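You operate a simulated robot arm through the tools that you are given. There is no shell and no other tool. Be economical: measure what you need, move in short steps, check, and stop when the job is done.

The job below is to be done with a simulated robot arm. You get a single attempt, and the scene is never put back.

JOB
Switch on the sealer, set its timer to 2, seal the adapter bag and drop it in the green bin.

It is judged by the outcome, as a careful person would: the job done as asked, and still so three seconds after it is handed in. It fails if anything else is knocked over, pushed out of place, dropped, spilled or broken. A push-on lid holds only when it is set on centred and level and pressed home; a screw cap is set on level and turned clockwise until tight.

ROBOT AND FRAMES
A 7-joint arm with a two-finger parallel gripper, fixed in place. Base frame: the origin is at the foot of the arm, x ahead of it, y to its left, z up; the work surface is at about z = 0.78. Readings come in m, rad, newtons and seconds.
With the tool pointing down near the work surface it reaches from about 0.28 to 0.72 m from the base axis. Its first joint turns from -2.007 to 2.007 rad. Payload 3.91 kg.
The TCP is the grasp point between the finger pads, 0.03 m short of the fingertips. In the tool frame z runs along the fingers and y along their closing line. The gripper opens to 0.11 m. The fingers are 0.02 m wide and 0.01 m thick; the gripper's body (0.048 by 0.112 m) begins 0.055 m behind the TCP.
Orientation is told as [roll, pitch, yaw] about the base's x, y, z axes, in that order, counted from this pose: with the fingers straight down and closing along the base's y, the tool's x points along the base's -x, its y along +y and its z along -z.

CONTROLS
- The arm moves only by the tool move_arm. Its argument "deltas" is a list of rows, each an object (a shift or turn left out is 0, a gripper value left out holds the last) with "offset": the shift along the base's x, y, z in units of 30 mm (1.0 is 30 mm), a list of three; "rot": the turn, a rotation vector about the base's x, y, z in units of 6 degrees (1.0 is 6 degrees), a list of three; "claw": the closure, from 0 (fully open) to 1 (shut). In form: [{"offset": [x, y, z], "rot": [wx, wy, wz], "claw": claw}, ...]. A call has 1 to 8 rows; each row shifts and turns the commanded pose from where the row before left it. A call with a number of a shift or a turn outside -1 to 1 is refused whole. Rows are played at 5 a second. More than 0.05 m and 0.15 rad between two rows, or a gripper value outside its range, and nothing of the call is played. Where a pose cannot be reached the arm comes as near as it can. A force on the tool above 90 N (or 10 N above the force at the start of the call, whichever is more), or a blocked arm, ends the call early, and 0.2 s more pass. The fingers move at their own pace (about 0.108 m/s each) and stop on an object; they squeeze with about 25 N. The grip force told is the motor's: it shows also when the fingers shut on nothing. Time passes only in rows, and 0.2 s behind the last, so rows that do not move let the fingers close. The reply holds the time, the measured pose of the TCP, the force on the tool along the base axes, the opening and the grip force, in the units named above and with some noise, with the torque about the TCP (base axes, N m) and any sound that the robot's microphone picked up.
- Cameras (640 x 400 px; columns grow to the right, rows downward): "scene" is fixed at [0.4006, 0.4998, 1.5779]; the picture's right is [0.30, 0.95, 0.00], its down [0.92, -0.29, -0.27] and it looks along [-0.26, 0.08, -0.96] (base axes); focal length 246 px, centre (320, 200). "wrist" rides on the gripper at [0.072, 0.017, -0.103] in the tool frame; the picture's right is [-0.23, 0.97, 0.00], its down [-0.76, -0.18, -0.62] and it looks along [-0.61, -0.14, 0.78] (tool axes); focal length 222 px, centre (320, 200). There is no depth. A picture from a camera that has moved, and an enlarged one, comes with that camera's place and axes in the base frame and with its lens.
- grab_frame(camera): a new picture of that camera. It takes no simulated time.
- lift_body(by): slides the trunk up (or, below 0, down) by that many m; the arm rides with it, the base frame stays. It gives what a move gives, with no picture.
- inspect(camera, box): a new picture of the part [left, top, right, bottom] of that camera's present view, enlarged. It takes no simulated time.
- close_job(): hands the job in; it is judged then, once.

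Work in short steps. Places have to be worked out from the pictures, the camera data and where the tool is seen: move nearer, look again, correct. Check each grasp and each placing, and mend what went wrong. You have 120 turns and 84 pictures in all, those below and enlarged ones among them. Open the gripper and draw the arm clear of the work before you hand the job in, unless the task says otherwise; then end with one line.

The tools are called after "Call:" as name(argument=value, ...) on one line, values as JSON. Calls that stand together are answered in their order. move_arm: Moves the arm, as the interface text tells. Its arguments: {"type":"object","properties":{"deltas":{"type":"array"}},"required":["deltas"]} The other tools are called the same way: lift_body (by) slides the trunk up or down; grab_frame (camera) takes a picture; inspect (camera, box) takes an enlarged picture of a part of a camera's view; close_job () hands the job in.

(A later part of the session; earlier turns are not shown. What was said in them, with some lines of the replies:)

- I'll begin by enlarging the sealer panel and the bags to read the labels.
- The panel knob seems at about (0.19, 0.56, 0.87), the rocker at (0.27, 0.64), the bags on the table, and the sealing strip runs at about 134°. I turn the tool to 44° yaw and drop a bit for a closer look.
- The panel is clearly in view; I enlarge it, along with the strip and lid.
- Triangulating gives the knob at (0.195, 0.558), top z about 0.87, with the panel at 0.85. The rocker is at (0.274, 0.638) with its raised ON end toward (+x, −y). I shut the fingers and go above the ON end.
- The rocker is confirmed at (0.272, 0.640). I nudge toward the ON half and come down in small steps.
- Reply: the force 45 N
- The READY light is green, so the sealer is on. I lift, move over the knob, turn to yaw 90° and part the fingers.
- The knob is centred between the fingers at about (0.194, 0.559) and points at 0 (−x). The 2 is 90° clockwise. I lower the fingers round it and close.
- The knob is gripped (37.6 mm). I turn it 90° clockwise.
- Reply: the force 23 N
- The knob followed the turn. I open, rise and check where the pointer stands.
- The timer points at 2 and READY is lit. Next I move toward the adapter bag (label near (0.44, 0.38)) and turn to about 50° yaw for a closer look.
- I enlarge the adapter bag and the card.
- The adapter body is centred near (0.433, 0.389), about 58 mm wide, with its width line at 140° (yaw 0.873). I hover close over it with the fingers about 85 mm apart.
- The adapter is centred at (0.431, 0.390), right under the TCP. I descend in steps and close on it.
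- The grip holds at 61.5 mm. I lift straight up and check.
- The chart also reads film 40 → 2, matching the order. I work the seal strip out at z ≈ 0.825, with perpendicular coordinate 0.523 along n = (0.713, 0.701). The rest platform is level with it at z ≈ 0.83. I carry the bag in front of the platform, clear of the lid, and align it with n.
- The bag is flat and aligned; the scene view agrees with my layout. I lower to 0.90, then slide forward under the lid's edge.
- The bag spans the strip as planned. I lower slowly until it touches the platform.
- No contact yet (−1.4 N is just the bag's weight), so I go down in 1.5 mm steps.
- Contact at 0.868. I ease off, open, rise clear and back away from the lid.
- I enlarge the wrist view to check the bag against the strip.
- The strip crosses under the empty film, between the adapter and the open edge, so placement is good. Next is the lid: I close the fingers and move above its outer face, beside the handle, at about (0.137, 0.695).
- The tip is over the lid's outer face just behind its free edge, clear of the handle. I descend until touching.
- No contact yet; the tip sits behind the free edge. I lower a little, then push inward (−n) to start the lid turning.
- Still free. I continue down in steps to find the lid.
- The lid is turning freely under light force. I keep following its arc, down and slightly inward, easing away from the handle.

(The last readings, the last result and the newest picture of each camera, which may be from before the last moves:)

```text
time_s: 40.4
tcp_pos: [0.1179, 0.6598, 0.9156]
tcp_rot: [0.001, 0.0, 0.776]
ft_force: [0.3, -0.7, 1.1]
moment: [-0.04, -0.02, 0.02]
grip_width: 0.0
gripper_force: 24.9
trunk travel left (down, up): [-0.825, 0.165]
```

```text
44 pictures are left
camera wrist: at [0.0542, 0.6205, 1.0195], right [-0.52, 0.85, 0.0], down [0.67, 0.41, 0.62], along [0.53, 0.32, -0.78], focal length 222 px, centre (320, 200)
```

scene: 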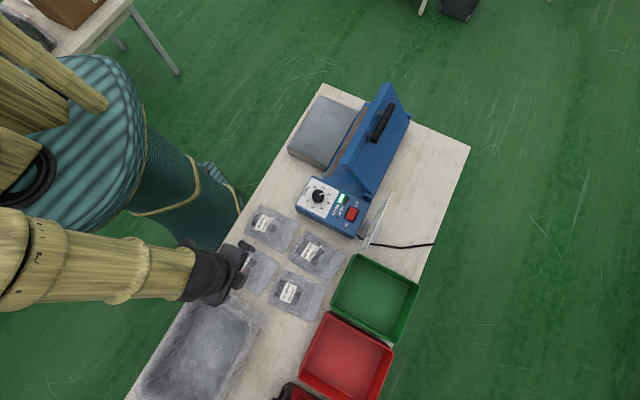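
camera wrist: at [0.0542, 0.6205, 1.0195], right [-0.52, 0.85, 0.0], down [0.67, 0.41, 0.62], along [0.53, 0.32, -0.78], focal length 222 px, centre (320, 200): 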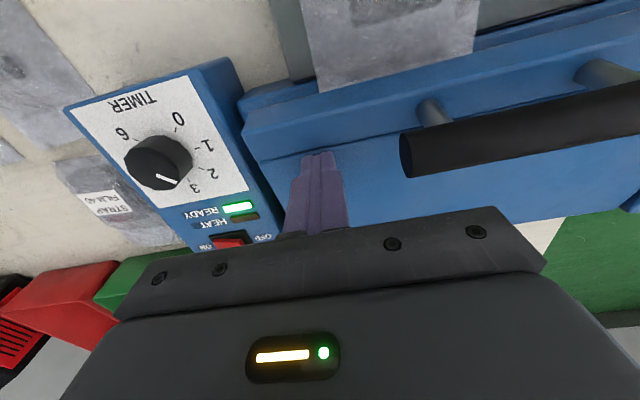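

The lid is nearly shut. I press on in small steps, watching the force.

Call:
move_arm(deltas=[{"offset": [0, 0, -0.25]}, {"offset": [0, 0, -0.25]}, {"offset": [0, 0, -0.15]}, {"offset": [0, 0, -0.1]}])

Call:
grab_frame(camera="wrist")

```text
time_s: 41.4
tcp_pos: [0.1191, 0.6588, 0.8952]
tcp_rot: [0.0, -0.002, 0.776]
ft_force: [-0.4, -2.3, 8.5]
moment: [-0.19, 0.06, 0.02]
grip_width: 0.0
gripper_force: 25.9
trunk travel left (down, up): [-0.825, 0.165]
```

```text
43 pictures are left
camera wrist: at [0.054, 0.6201, 0.9983], right [-0.52, 0.85, 0.0], down [0.67, 0.41, 0.62], along [0.53, 0.33, -0.78], focal length 222 px, centre (320, 200)
```

wrist: 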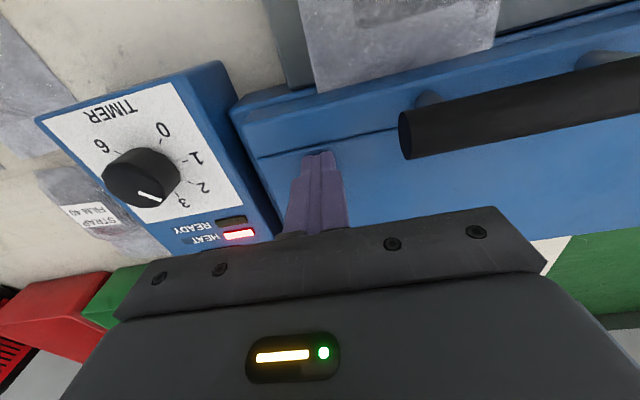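

HEAT is lit, so the jaw is closed and sealing. I press a bit firmer and hold through the cycle.

Call:
move_arm(deltas=[{"offset": [0, 0, -0.12]}, {}, {}, {}, {}, {}])

Call:
inspect(camera="wrist", box=[30, 50, 300, 260])

```text
time_s: 42.8
tcp_pos: [0.1177, 0.6592, 0.8949]
tcp_rot: [0.003, -0.006, 0.776]
ft_force: [-0.5, 0.1, 37.4]
moment: [-0.31, 0.19, 0.0]
grip_width: 0.0
gripper_force: 25.4
trunk travel left (down, up): [-0.825, 0.165]
```

```text
1.90 times, centred on (165, 155) of wrist
camera zoom: at [0.0539, 0.6192, 0.9978], right [-0.52, 0.85, 0.01], down [0.67, 0.4, 0.63], along [0.53, 0.33, -0.78], focal length 423 px, centre (615, 286)
```

zoom: 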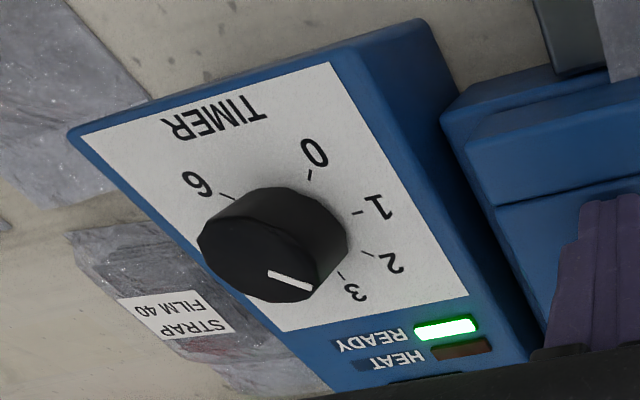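

READY is green again, so the cycle finished, and the pointer direction matches the 2 tick. I hold a moment for the seal to cool, then ease off and see whether the lid opens by itself.

Call:
move_arm(deltas=[{}, {}, {}, {}, {"offset": [0, 0, 0.2]}, {"offset": [0, 0, 0.5]}, {"offset": [0, 0, 1]}, {"offset": [0, 0, 1]}])

Call:
move_arm(deltas=[{"offset": [0, 0, 1]}, {"offset": [0, 0, 1]}, {"offset": [-0.5, -0.5, 0.5]}, {"offset": [-0.8, -0.7, 0]}, {"offset": [-0.8, -0.8, 0]}, {"offset": [-0.8, -0.8, 0]}, {"offset": [-0.8, -0.8, 0]}])

Call:
inspect(camera="scene", box=[250, 60, 430, 220])

Call:
grab_frame(camera="wrist")

```text
time_s: 44.6
tcp_pos: [0.1165, 0.6601, 0.9699]
tcp_rot: [-0.001, 0.0, 0.776]
ft_force: [-0.5, -1.7, 1.6]
moment: [-0.04, 0.01, -0.02]
grip_width: 0.0
gripper_force: 25.1
trunk travel left (down, up): [-0.825, 0.165]
```

```text
time_s: 46.2
tcp_pos: [0.0064, 0.5518, 1.0457]
tcp_rot: [-0.001, 0.0, 0.776]
ft_force: [-0.1, 0.0, -0.3]
moment: [-0.02, -0.03, -0.01]
grip_width: 0.0001
gripper_force: 25.3
trunk travel left (down, up): [-0.825, 0.165]
```

```text
2.50 times, centred on (340, 140) of scene
camera zoom: at [0.4006, 0.4998, 1.5779], right [0.3, 0.95, 0.0], down [0.92, -0.29, -0.27], along [-0.26, 0.08, -0.96], focal length 615 px, centre (270, 350)
```

zoom: 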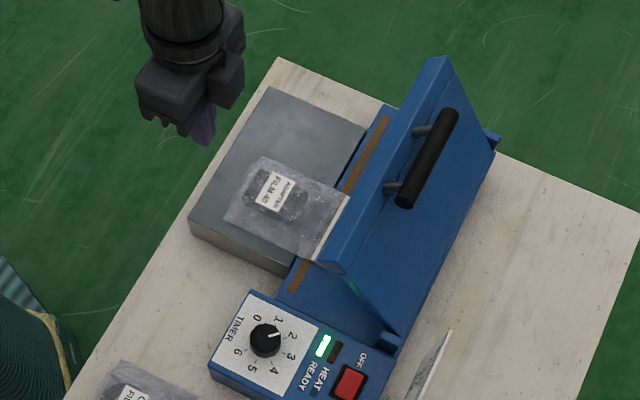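

```text
40 pictures are left
camera wrist: at [-0.0568, 0.5122, 1.1491], right [-0.52, 0.85, 0.0], down [0.67, 0.41, 0.62], along [0.53, 0.32, -0.78], focal length 222 px, centre (320, 200)
```

wrist: 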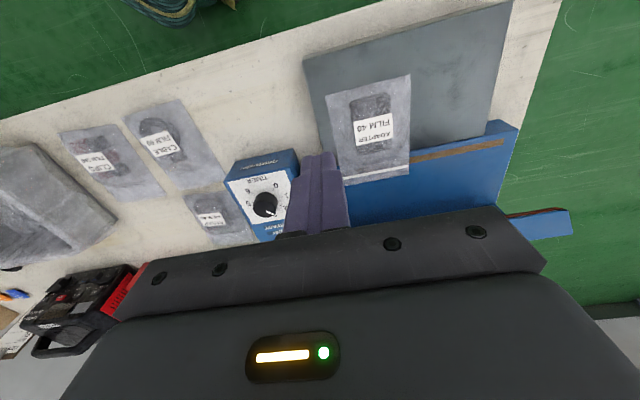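

The lid sprang open and a seal line runs across the bag, which hasn't moved. I open the fingers and go back to the release pose to regrasp.

Call:
move_arm(deltas=[{"offset": [-0.1, 0.85, -0.5], "claw": 0.18}, {"offset": [-0.1, 0.85, -0.8]}, {"offset": [-0.05, 0.83, -1]}, {"offset": [0, 0, -1]}, {"offset": [0, 0, -1]}, {"offset": [0, 0, -1]}, {}])

Call:
grab_frame(camera="wrist")

```text
time_s: 47.8
tcp_pos: [-0.0006, 0.6284, 0.8865]
tcp_rot: [0.001, -0.002, 0.777]
ft_force: [-0.3, -0.2, -0.5]
moment: [-0.01, 0.02, -0.02]
grip_width: 0.0901
gripper_force: 0.1
trunk travel left (down, up): [-0.825, 0.165]
```

```text
39 pictures are left
camera wrist: at [-0.064, 0.5893, 0.9895], right [-0.52, 0.85, 0.0], down [0.67, 0.41, 0.62], along [0.53, 0.32, -0.78], focal length 222 px, centre (320, 200)
```

wrist: 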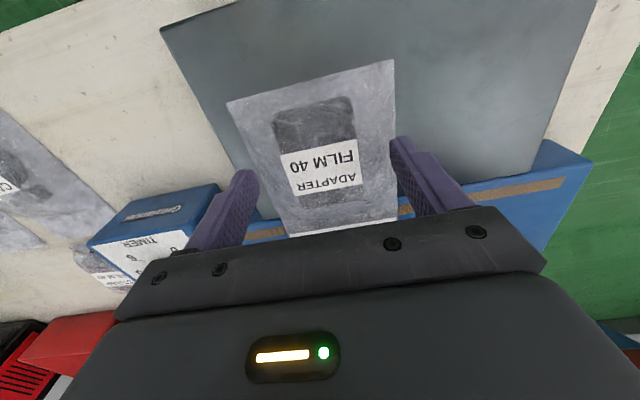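

The fingers straddle the adapter centrally. I lower the last 17 mm and grip, then back out low along −n from under the lid while rising slightly.

Call:
move_arm(deltas=[{"offset": [0, 0, -0.4]}, {"offset": [0, 0, -0.17]}, {}, {"claw": 1}, {}, {}])

Call:
move_arm(deltas=[{"offset": [0, 0, 0.5]}, {"offset": [0, 0, 0.5]}, {"offset": [-0.6, -0.6, 0.3]}, {"offset": [-0.6, -0.6, 0.3]}, {"offset": [-0.6, -0.6, 0.7]}, {"offset": [0, 0, 1]}, {"offset": [0, 0, 1]}, {}])

Call:
grab_frame(camera="wrist")

Call:
grab_frame(camera="scene")

```text
time_s: 49.2
tcp_pos: [-0.0002, 0.6291, 0.8693]
tcp_rot: [-0.001, 0.0, 0.776]
ft_force: [0.3, 0.4, -0.5]
moment: [-0.03, -0.09, 0.06]
grip_width: 0.0614
gripper_force: 25.6
trunk travel left (down, up): [-0.825, 0.165]
```

```text
time_s: 51.0
tcp_pos: [-0.0553, 0.5722, 0.9974]
tcp_rot: [-0.001, 0.0, 0.778]
ft_force: [-0.5, 0.3, -1.0]
moment: [-0.02, 0.01, -0.01]
grip_width: 0.0615
gripper_force: 25.1
trunk travel left (down, up): [-0.825, 0.165]
```

```text
38 pictures are left
camera wrist: at [-0.1186, 0.5338, 1.1003], right [-0.52, 0.85, 0.0], down [0.67, 0.41, 0.62], along [0.53, 0.32, -0.78], focal length 222 px, centre (320, 200)
```

wrist: 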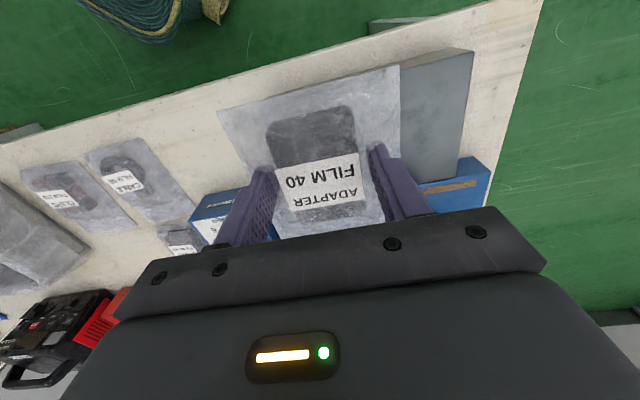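

```text
37 pictures are left
```

scene: 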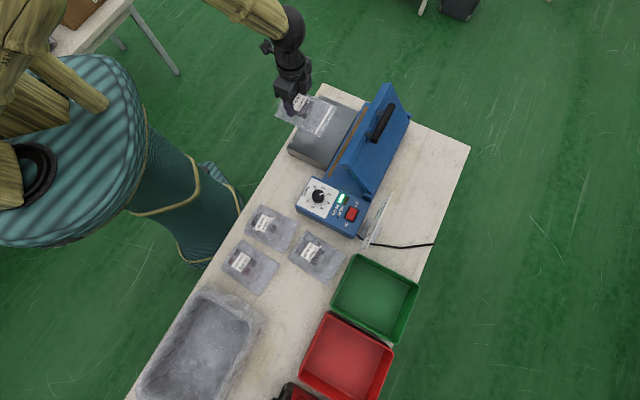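

The seal line shows and the grip is good. The green bin's rim centre works out at about (0.515, 0.62), with its sides parallel to the sealer. I carry the bag back round the panel, away from the lid.

Call:
move_arm(deltas=[{"offset": [0.95, -0.38, 0.5]}, {"offset": [0.95, -0.38, 0.5]}, {"offset": [0.95, -0.38, 0]}, {"offset": [0.95, -0.38, 0]}, {"offset": [0.95, -0.38, 0]}, {"offset": [0.95, -0.38, 0]}, {"offset": [0.95, -0.38, 0]}, {"offset": [0.95, -0.38, 0]}])

Call:
move_arm(deltas=[{"offset": [0.95, -0.38, 0]}, {"offset": [1, 0.1, 0]}, {"offset": [1, 0.3, 0]}, {"offset": [1, 0.3, 0]}, {"offset": [1, 0.3, 0]}, {"offset": [1, 0.3, 0]}, {"offset": [1, 0.3, 0]}, {"offset": [1, 0.4, 0]}])

Call:
inspect(camera="scene", box=[260, 180, 460, 360])

```text
time_s: 52.8
tcp_pos: [0.1751, 0.4814, 1.0288]
tcp_rot: [0.001, -0.001, 0.777]
ft_force: [0.2, 0.4, -1.6]
moment: [-0.06, -0.01, 0.01]
grip_width: 0.0612
gripper_force: 24.8
trunk travel left (down, up): [-0.825, 0.165]
```

```text
time_s: 54.6
tcp_pos: [0.413, 0.5329, 1.0307]
tcp_rot: [0.001, 0.0, 0.778]
ft_force: [-0.5, -0.6, -1.0]
moment: [-0.02, 0.04, 0.01]
grip_width: 0.0615
gripper_force: 25.0
trunk travel left (down, up): [-0.825, 0.165]
```

```text
2.22 times, centred on (360, 270) of scene
camera zoom: at [0.4006, 0.4998, 1.5779], right [0.3, 0.95, 0.0], down [0.92, -0.29, -0.27], along [-0.26, 0.08, -0.96], focal length 547 px, centre (231, 44)
```

zoom: 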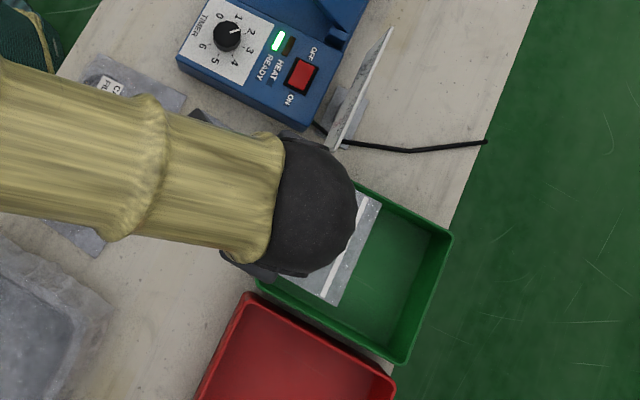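

Now I extend along n toward (0.496, 0.601) at this height and see how far the arm reaches.

Call:
move_arm(deltas=[{"offset": [0.7, 0.57, 0]}, {"offset": [0.7, 0.57, 0]}, {"offset": [0.7, 0.57, 0]}, {"offset": [0.67, 0.57, 0]}, {}])

Call:
inspect(camera="scene", box=[260, 180, 460, 360])

Call:
grab_frame(camera="wrist")

```text
time_s: 55.8
tcp_pos: [0.471, 0.5714, 1.0301]
tcp_rot: [-0.001, 0.003, 0.778]
ft_force: [-0.3, 0.0, -0.9]
moment: [-0.04, -0.01, 0.0]
grip_width: 0.0615
gripper_force: 24.7
out of reach, approached as far as the arm can: row 3, 4
trunk travel left (down, up): [-0.825, 0.165]
```

```text
2.22 times, centred on (360, 270) of scene
camera zoom: at [0.4006, 0.4998, 1.5779], right [0.3, 0.95, 0.0], down [0.92, -0.29, -0.27], along [-0.26, 0.08, -0.96], focal length 547 px, centre (231, 44)
```

zoom: 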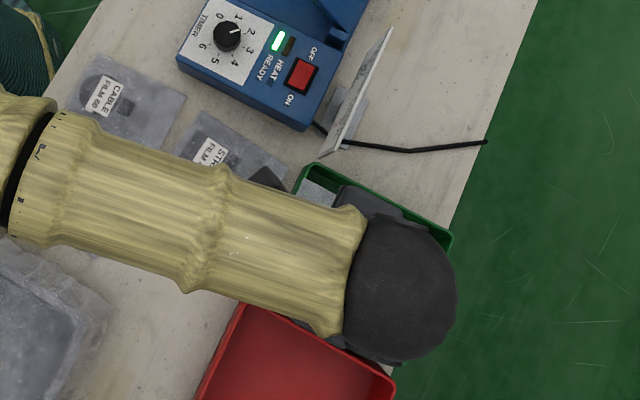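

```text
34 pictures are left
camera wrist: at [0.4076, 0.5325, 1.1333], right [-0.52, 0.85, 0.0], down [0.67, 0.41, 0.62], along [0.53, 0.32, -0.78], focal length 222 px, centre (320, 200)
```

wrist: 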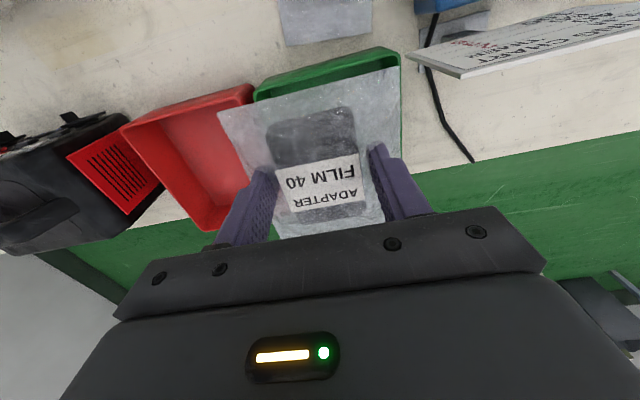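

Untilted reach ends at r ≈ 0.74. I tilt the tool 24° outward, with the fingers toward n, to gain reach and see where the TCP settles.

Call:
move_arm(deltas=[{"rot": [0.7, -0.71, 0]}, {"rot": [0.7, -0.71, 0]}, {"rot": [0.7, -0.71, 0]}, {"rot": [0.7, -0.71, 0]}, {}])

Call:
grab_frame(camera="wrist")

```text
time_s: 57.0
tcp_pos: [0.4724, 0.5698, 1.0285]
tcp_rot: [0.002, -0.416, 0.778]
ft_force: [0.1, 0.0, -1.2]
moment: [-0.02, 0.04, 0.03]
grip_width: 0.0612
gripper_force: 25.5
trunk travel left (down, up): [-0.825, 0.165]
```

```text
33 pictures are left
camera wrist: at [0.382, 0.5058, 1.0943], right [-0.53, 0.84, 0.09], down [0.44, 0.18, 0.88], along [0.72, 0.51, -0.47], focal length 222 px, centre (320, 200)
```

wrist: 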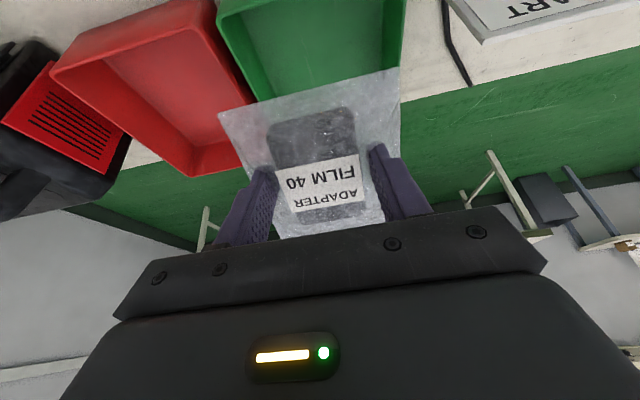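

The tilt worked. I move to (0.497, 0.602) and descend partway.

Call:
move_arm(deltas=[{"offset": [0.43, 0.53, 0]}, {"offset": [0.43, 0.53, 0]}, {"offset": [0, 0, -0.8]}, {"offset": [0, 0, -0.8]}, {"offset": [0, 0, -0.8]}, {}])

Call:
grab_frame(camera="wrist")

Call:
inspect(camera="scene", box=[260, 180, 460, 360])

```text
time_s: 58.4
tcp_pos: [0.4975, 0.6027, 0.9555]
tcp_rot: [0.003, -0.419, 0.775]
ft_force: [-0.2, -0.2, -0.8]
moment: [-0.02, 0.03, -0.01]
grip_width: 0.0613
gripper_force: 24.5
trunk travel left (down, up): [-0.825, 0.165]
```

```text
32 pictures are left
camera wrist: at [0.4079, 0.5383, 1.0216], right [-0.53, 0.84, 0.09], down [0.44, 0.18, 0.88], along [0.72, 0.51, -0.47], focal length 222 px, centre (320, 200)
```

wrist: 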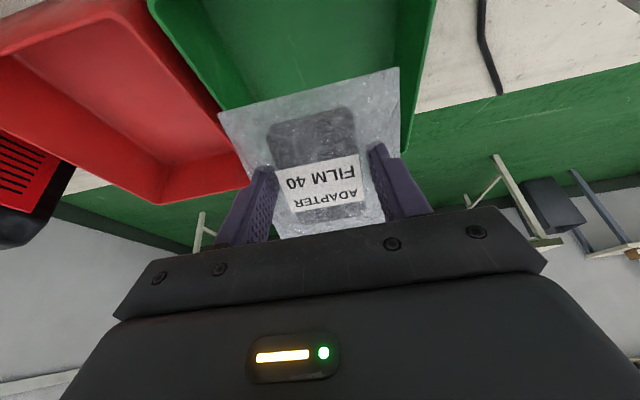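

```text
2.22 times, centred on (360, 270) of scene
camera zoom: at [0.4006, 0.4998, 1.5779], right [0.3, 0.95, 0.0], down [0.92, -0.29, -0.27], along [-0.26, 0.08, -0.96], focal length 547 px, centre (231, 44)
```

zoom: 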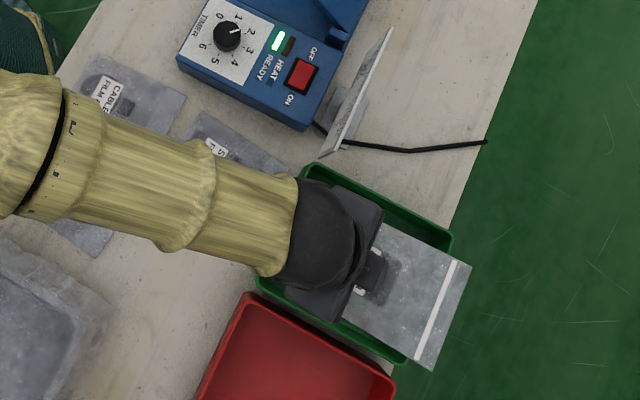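

The bag lies over the bin, slightly far forward. I shift back 18 mm along n and lower it into the bin.

Call:
move_arm(deltas=[{"offset": [-0.43, -0.42, 0]}, {"offset": [0, 0, -0.8]}, {"offset": [0, 0, -0.8]}, {"offset": [0, 0, -0.8]}, {"offset": [0, 0, -0.5]}, {}])

Call:
grab_frame(camera="wrist")

Call:
inspect(camera="scene", box=[260, 180, 460, 360])

```text
time_s: 59.8
tcp_pos: [0.4855, 0.5884, 0.8681]
tcp_rot: [0.003, -0.417, 0.777]
ft_force: [-0.4, 0.1, -1.0]
moment: [-0.03, 0.01, 0.02]
grip_width: 0.0614
gripper_force: 25.3
trunk travel left (down, up): [-0.825, 0.165]
```

```text
30 pictures are left
camera wrist: at [0.3952, 0.524, 0.9342], right [-0.53, 0.84, 0.09], down [0.44, 0.18, 0.88], along [0.72, 0.51, -0.47], focal length 222 px, centre (320, 200)
```

wrist: 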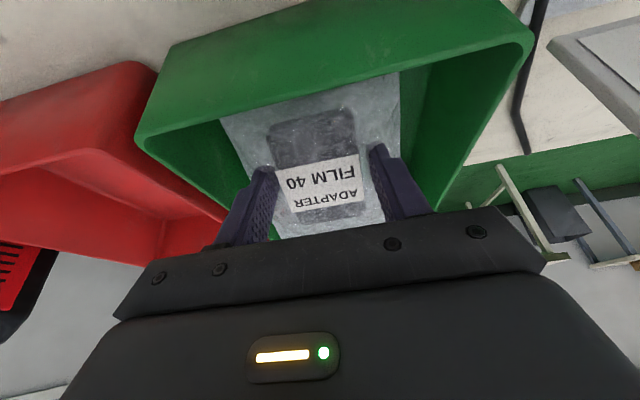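

```text
2.22 times, centred on (360, 270) of scene
camera zoom: at [0.4006, 0.4998, 1.5779], right [0.3, 0.95, 0.0], down [0.92, -0.29, -0.27], along [-0.26, 0.08, -0.96], focal length 547 px, centre (231, 44)
```

zoom: 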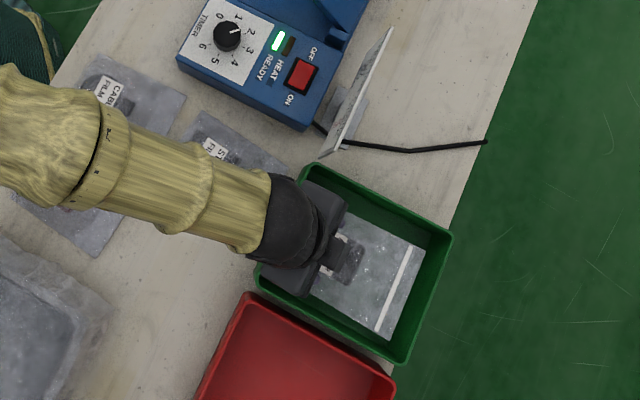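

The bag is inside the rim with clearance all round. I lower a little more, part the fingers just enough, and lift straight up.

Call:
move_arm(deltas=[{"offset": [0, 0, -0.35]}, {}, {"claw": 0.25}, {}, {}])

Call:
move_arm(deltas=[{"offset": [0, 0, 0.7]}, {"offset": [0, 0, 1]}, {"offset": [0, 0, 1]}, {"offset": [0, 0, 1]}, {"offset": [-0.5, -0.5, 1]}, {"offset": [-0.8, -0.8, 0]}, {"offset": [-0.8, -0.8, 0]}, {"offset": [-0.8, -0.8, 0]}])

Call:
grab_frame(camera="scene")

```text
time_s: 61.0
tcp_pos: [0.4833, 0.5884, 0.8589]
tcp_rot: [0.001, -0.416, 0.777]
ft_force: [-0.6, 0.7, 0.2]
moment: [0.01, 0.01, 0.01]
grip_width: 0.0825
gripper_force: 0.1
trunk travel left (down, up): [-0.825, 0.165]
```

```text
time_s: 62.8
tcp_pos: [0.3988, 0.5004, 1.0006]
tcp_rot: [0.0, -0.417, 0.775]
ft_force: [0.5, -0.3, -0.4]
moment: [0.01, 0.01, -0.02]
grip_width: 0.0823
gripper_force: 0.1
trunk travel left (down, up): [-0.825, 0.165]
```

```text
28 pictures are left
```

scene: 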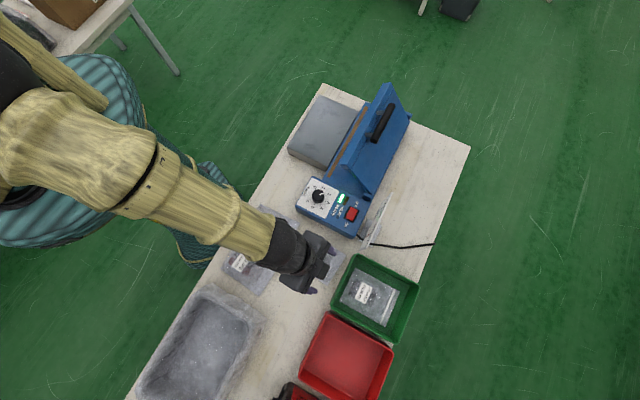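

The bag lies in the green bin. I draw the arm back and open fully, then make a last check of the bin and panel.

Call:
move_arm(deltas=[{"offset": [-0.8, -0.8, 0.6], "claw": 0}, {"offset": [-0.8, -0.8, 0.6]}, {"offset": [-0.8, -0.6, 0.6]}, {"offset": [-0.6, -0.2, 0.6]}, {}])

Call:
inspect(camera="scene", box=[210, 160, 450, 360])

Call:
inspect(camera="scene", box=[290, 160, 370, 240])

```text
time_s: 64.0
tcp_pos: [0.3078, 0.43, 1.0749]
tcp_rot: [0.0, -0.418, 0.776]
ft_force: [0.3, 0.4, 0.5]
moment: [-0.02, 0.01, -0.01]
grip_width: 0.1101
gripper_force: 0.0
trunk travel left (down, up): [-0.825, 0.165]
```

```text
2.00 times, centred on (330, 260) of scene
camera zoom: at [0.4006, 0.4998, 1.5779], right [0.3, 0.95, 0.0], down [0.92, -0.29, -0.27], along [-0.26, 0.08, -0.96], focal length 492 px, centre (300, 80)
```

zoom: 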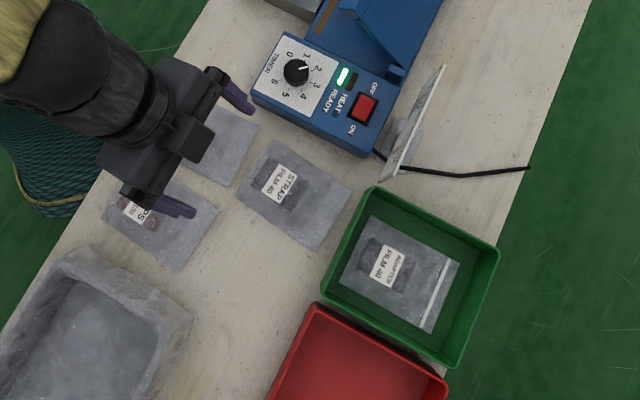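

```text
5.00 times, centred on (330, 200) of scene
camera zoom: at [0.4006, 0.4998, 1.5779], right [0.3, 0.95, 0.0], down [0.92, -0.29, -0.27], along [-0.26, 0.08, -0.96], focal length 1230 px, centre (270, 200)
```

zoom: 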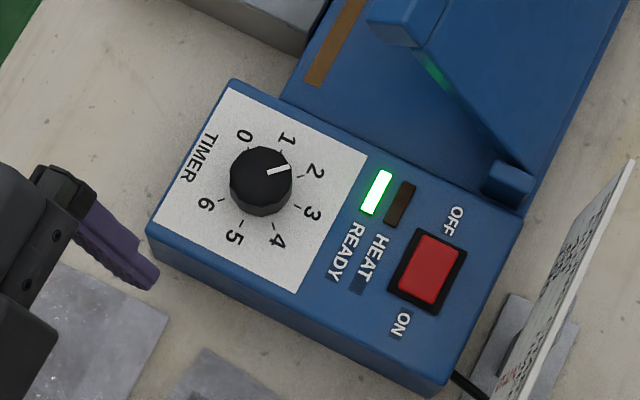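

The sealed bag lies flat in the green bin, the timer reads 2, the sealer is on, and everything else is in place. I hand the job in.

Call:
close_job()

```text
The job is handed in.
```

The sealer is switched on with its timer at 2, and the adapter bag is sealed and lying in the green bin.
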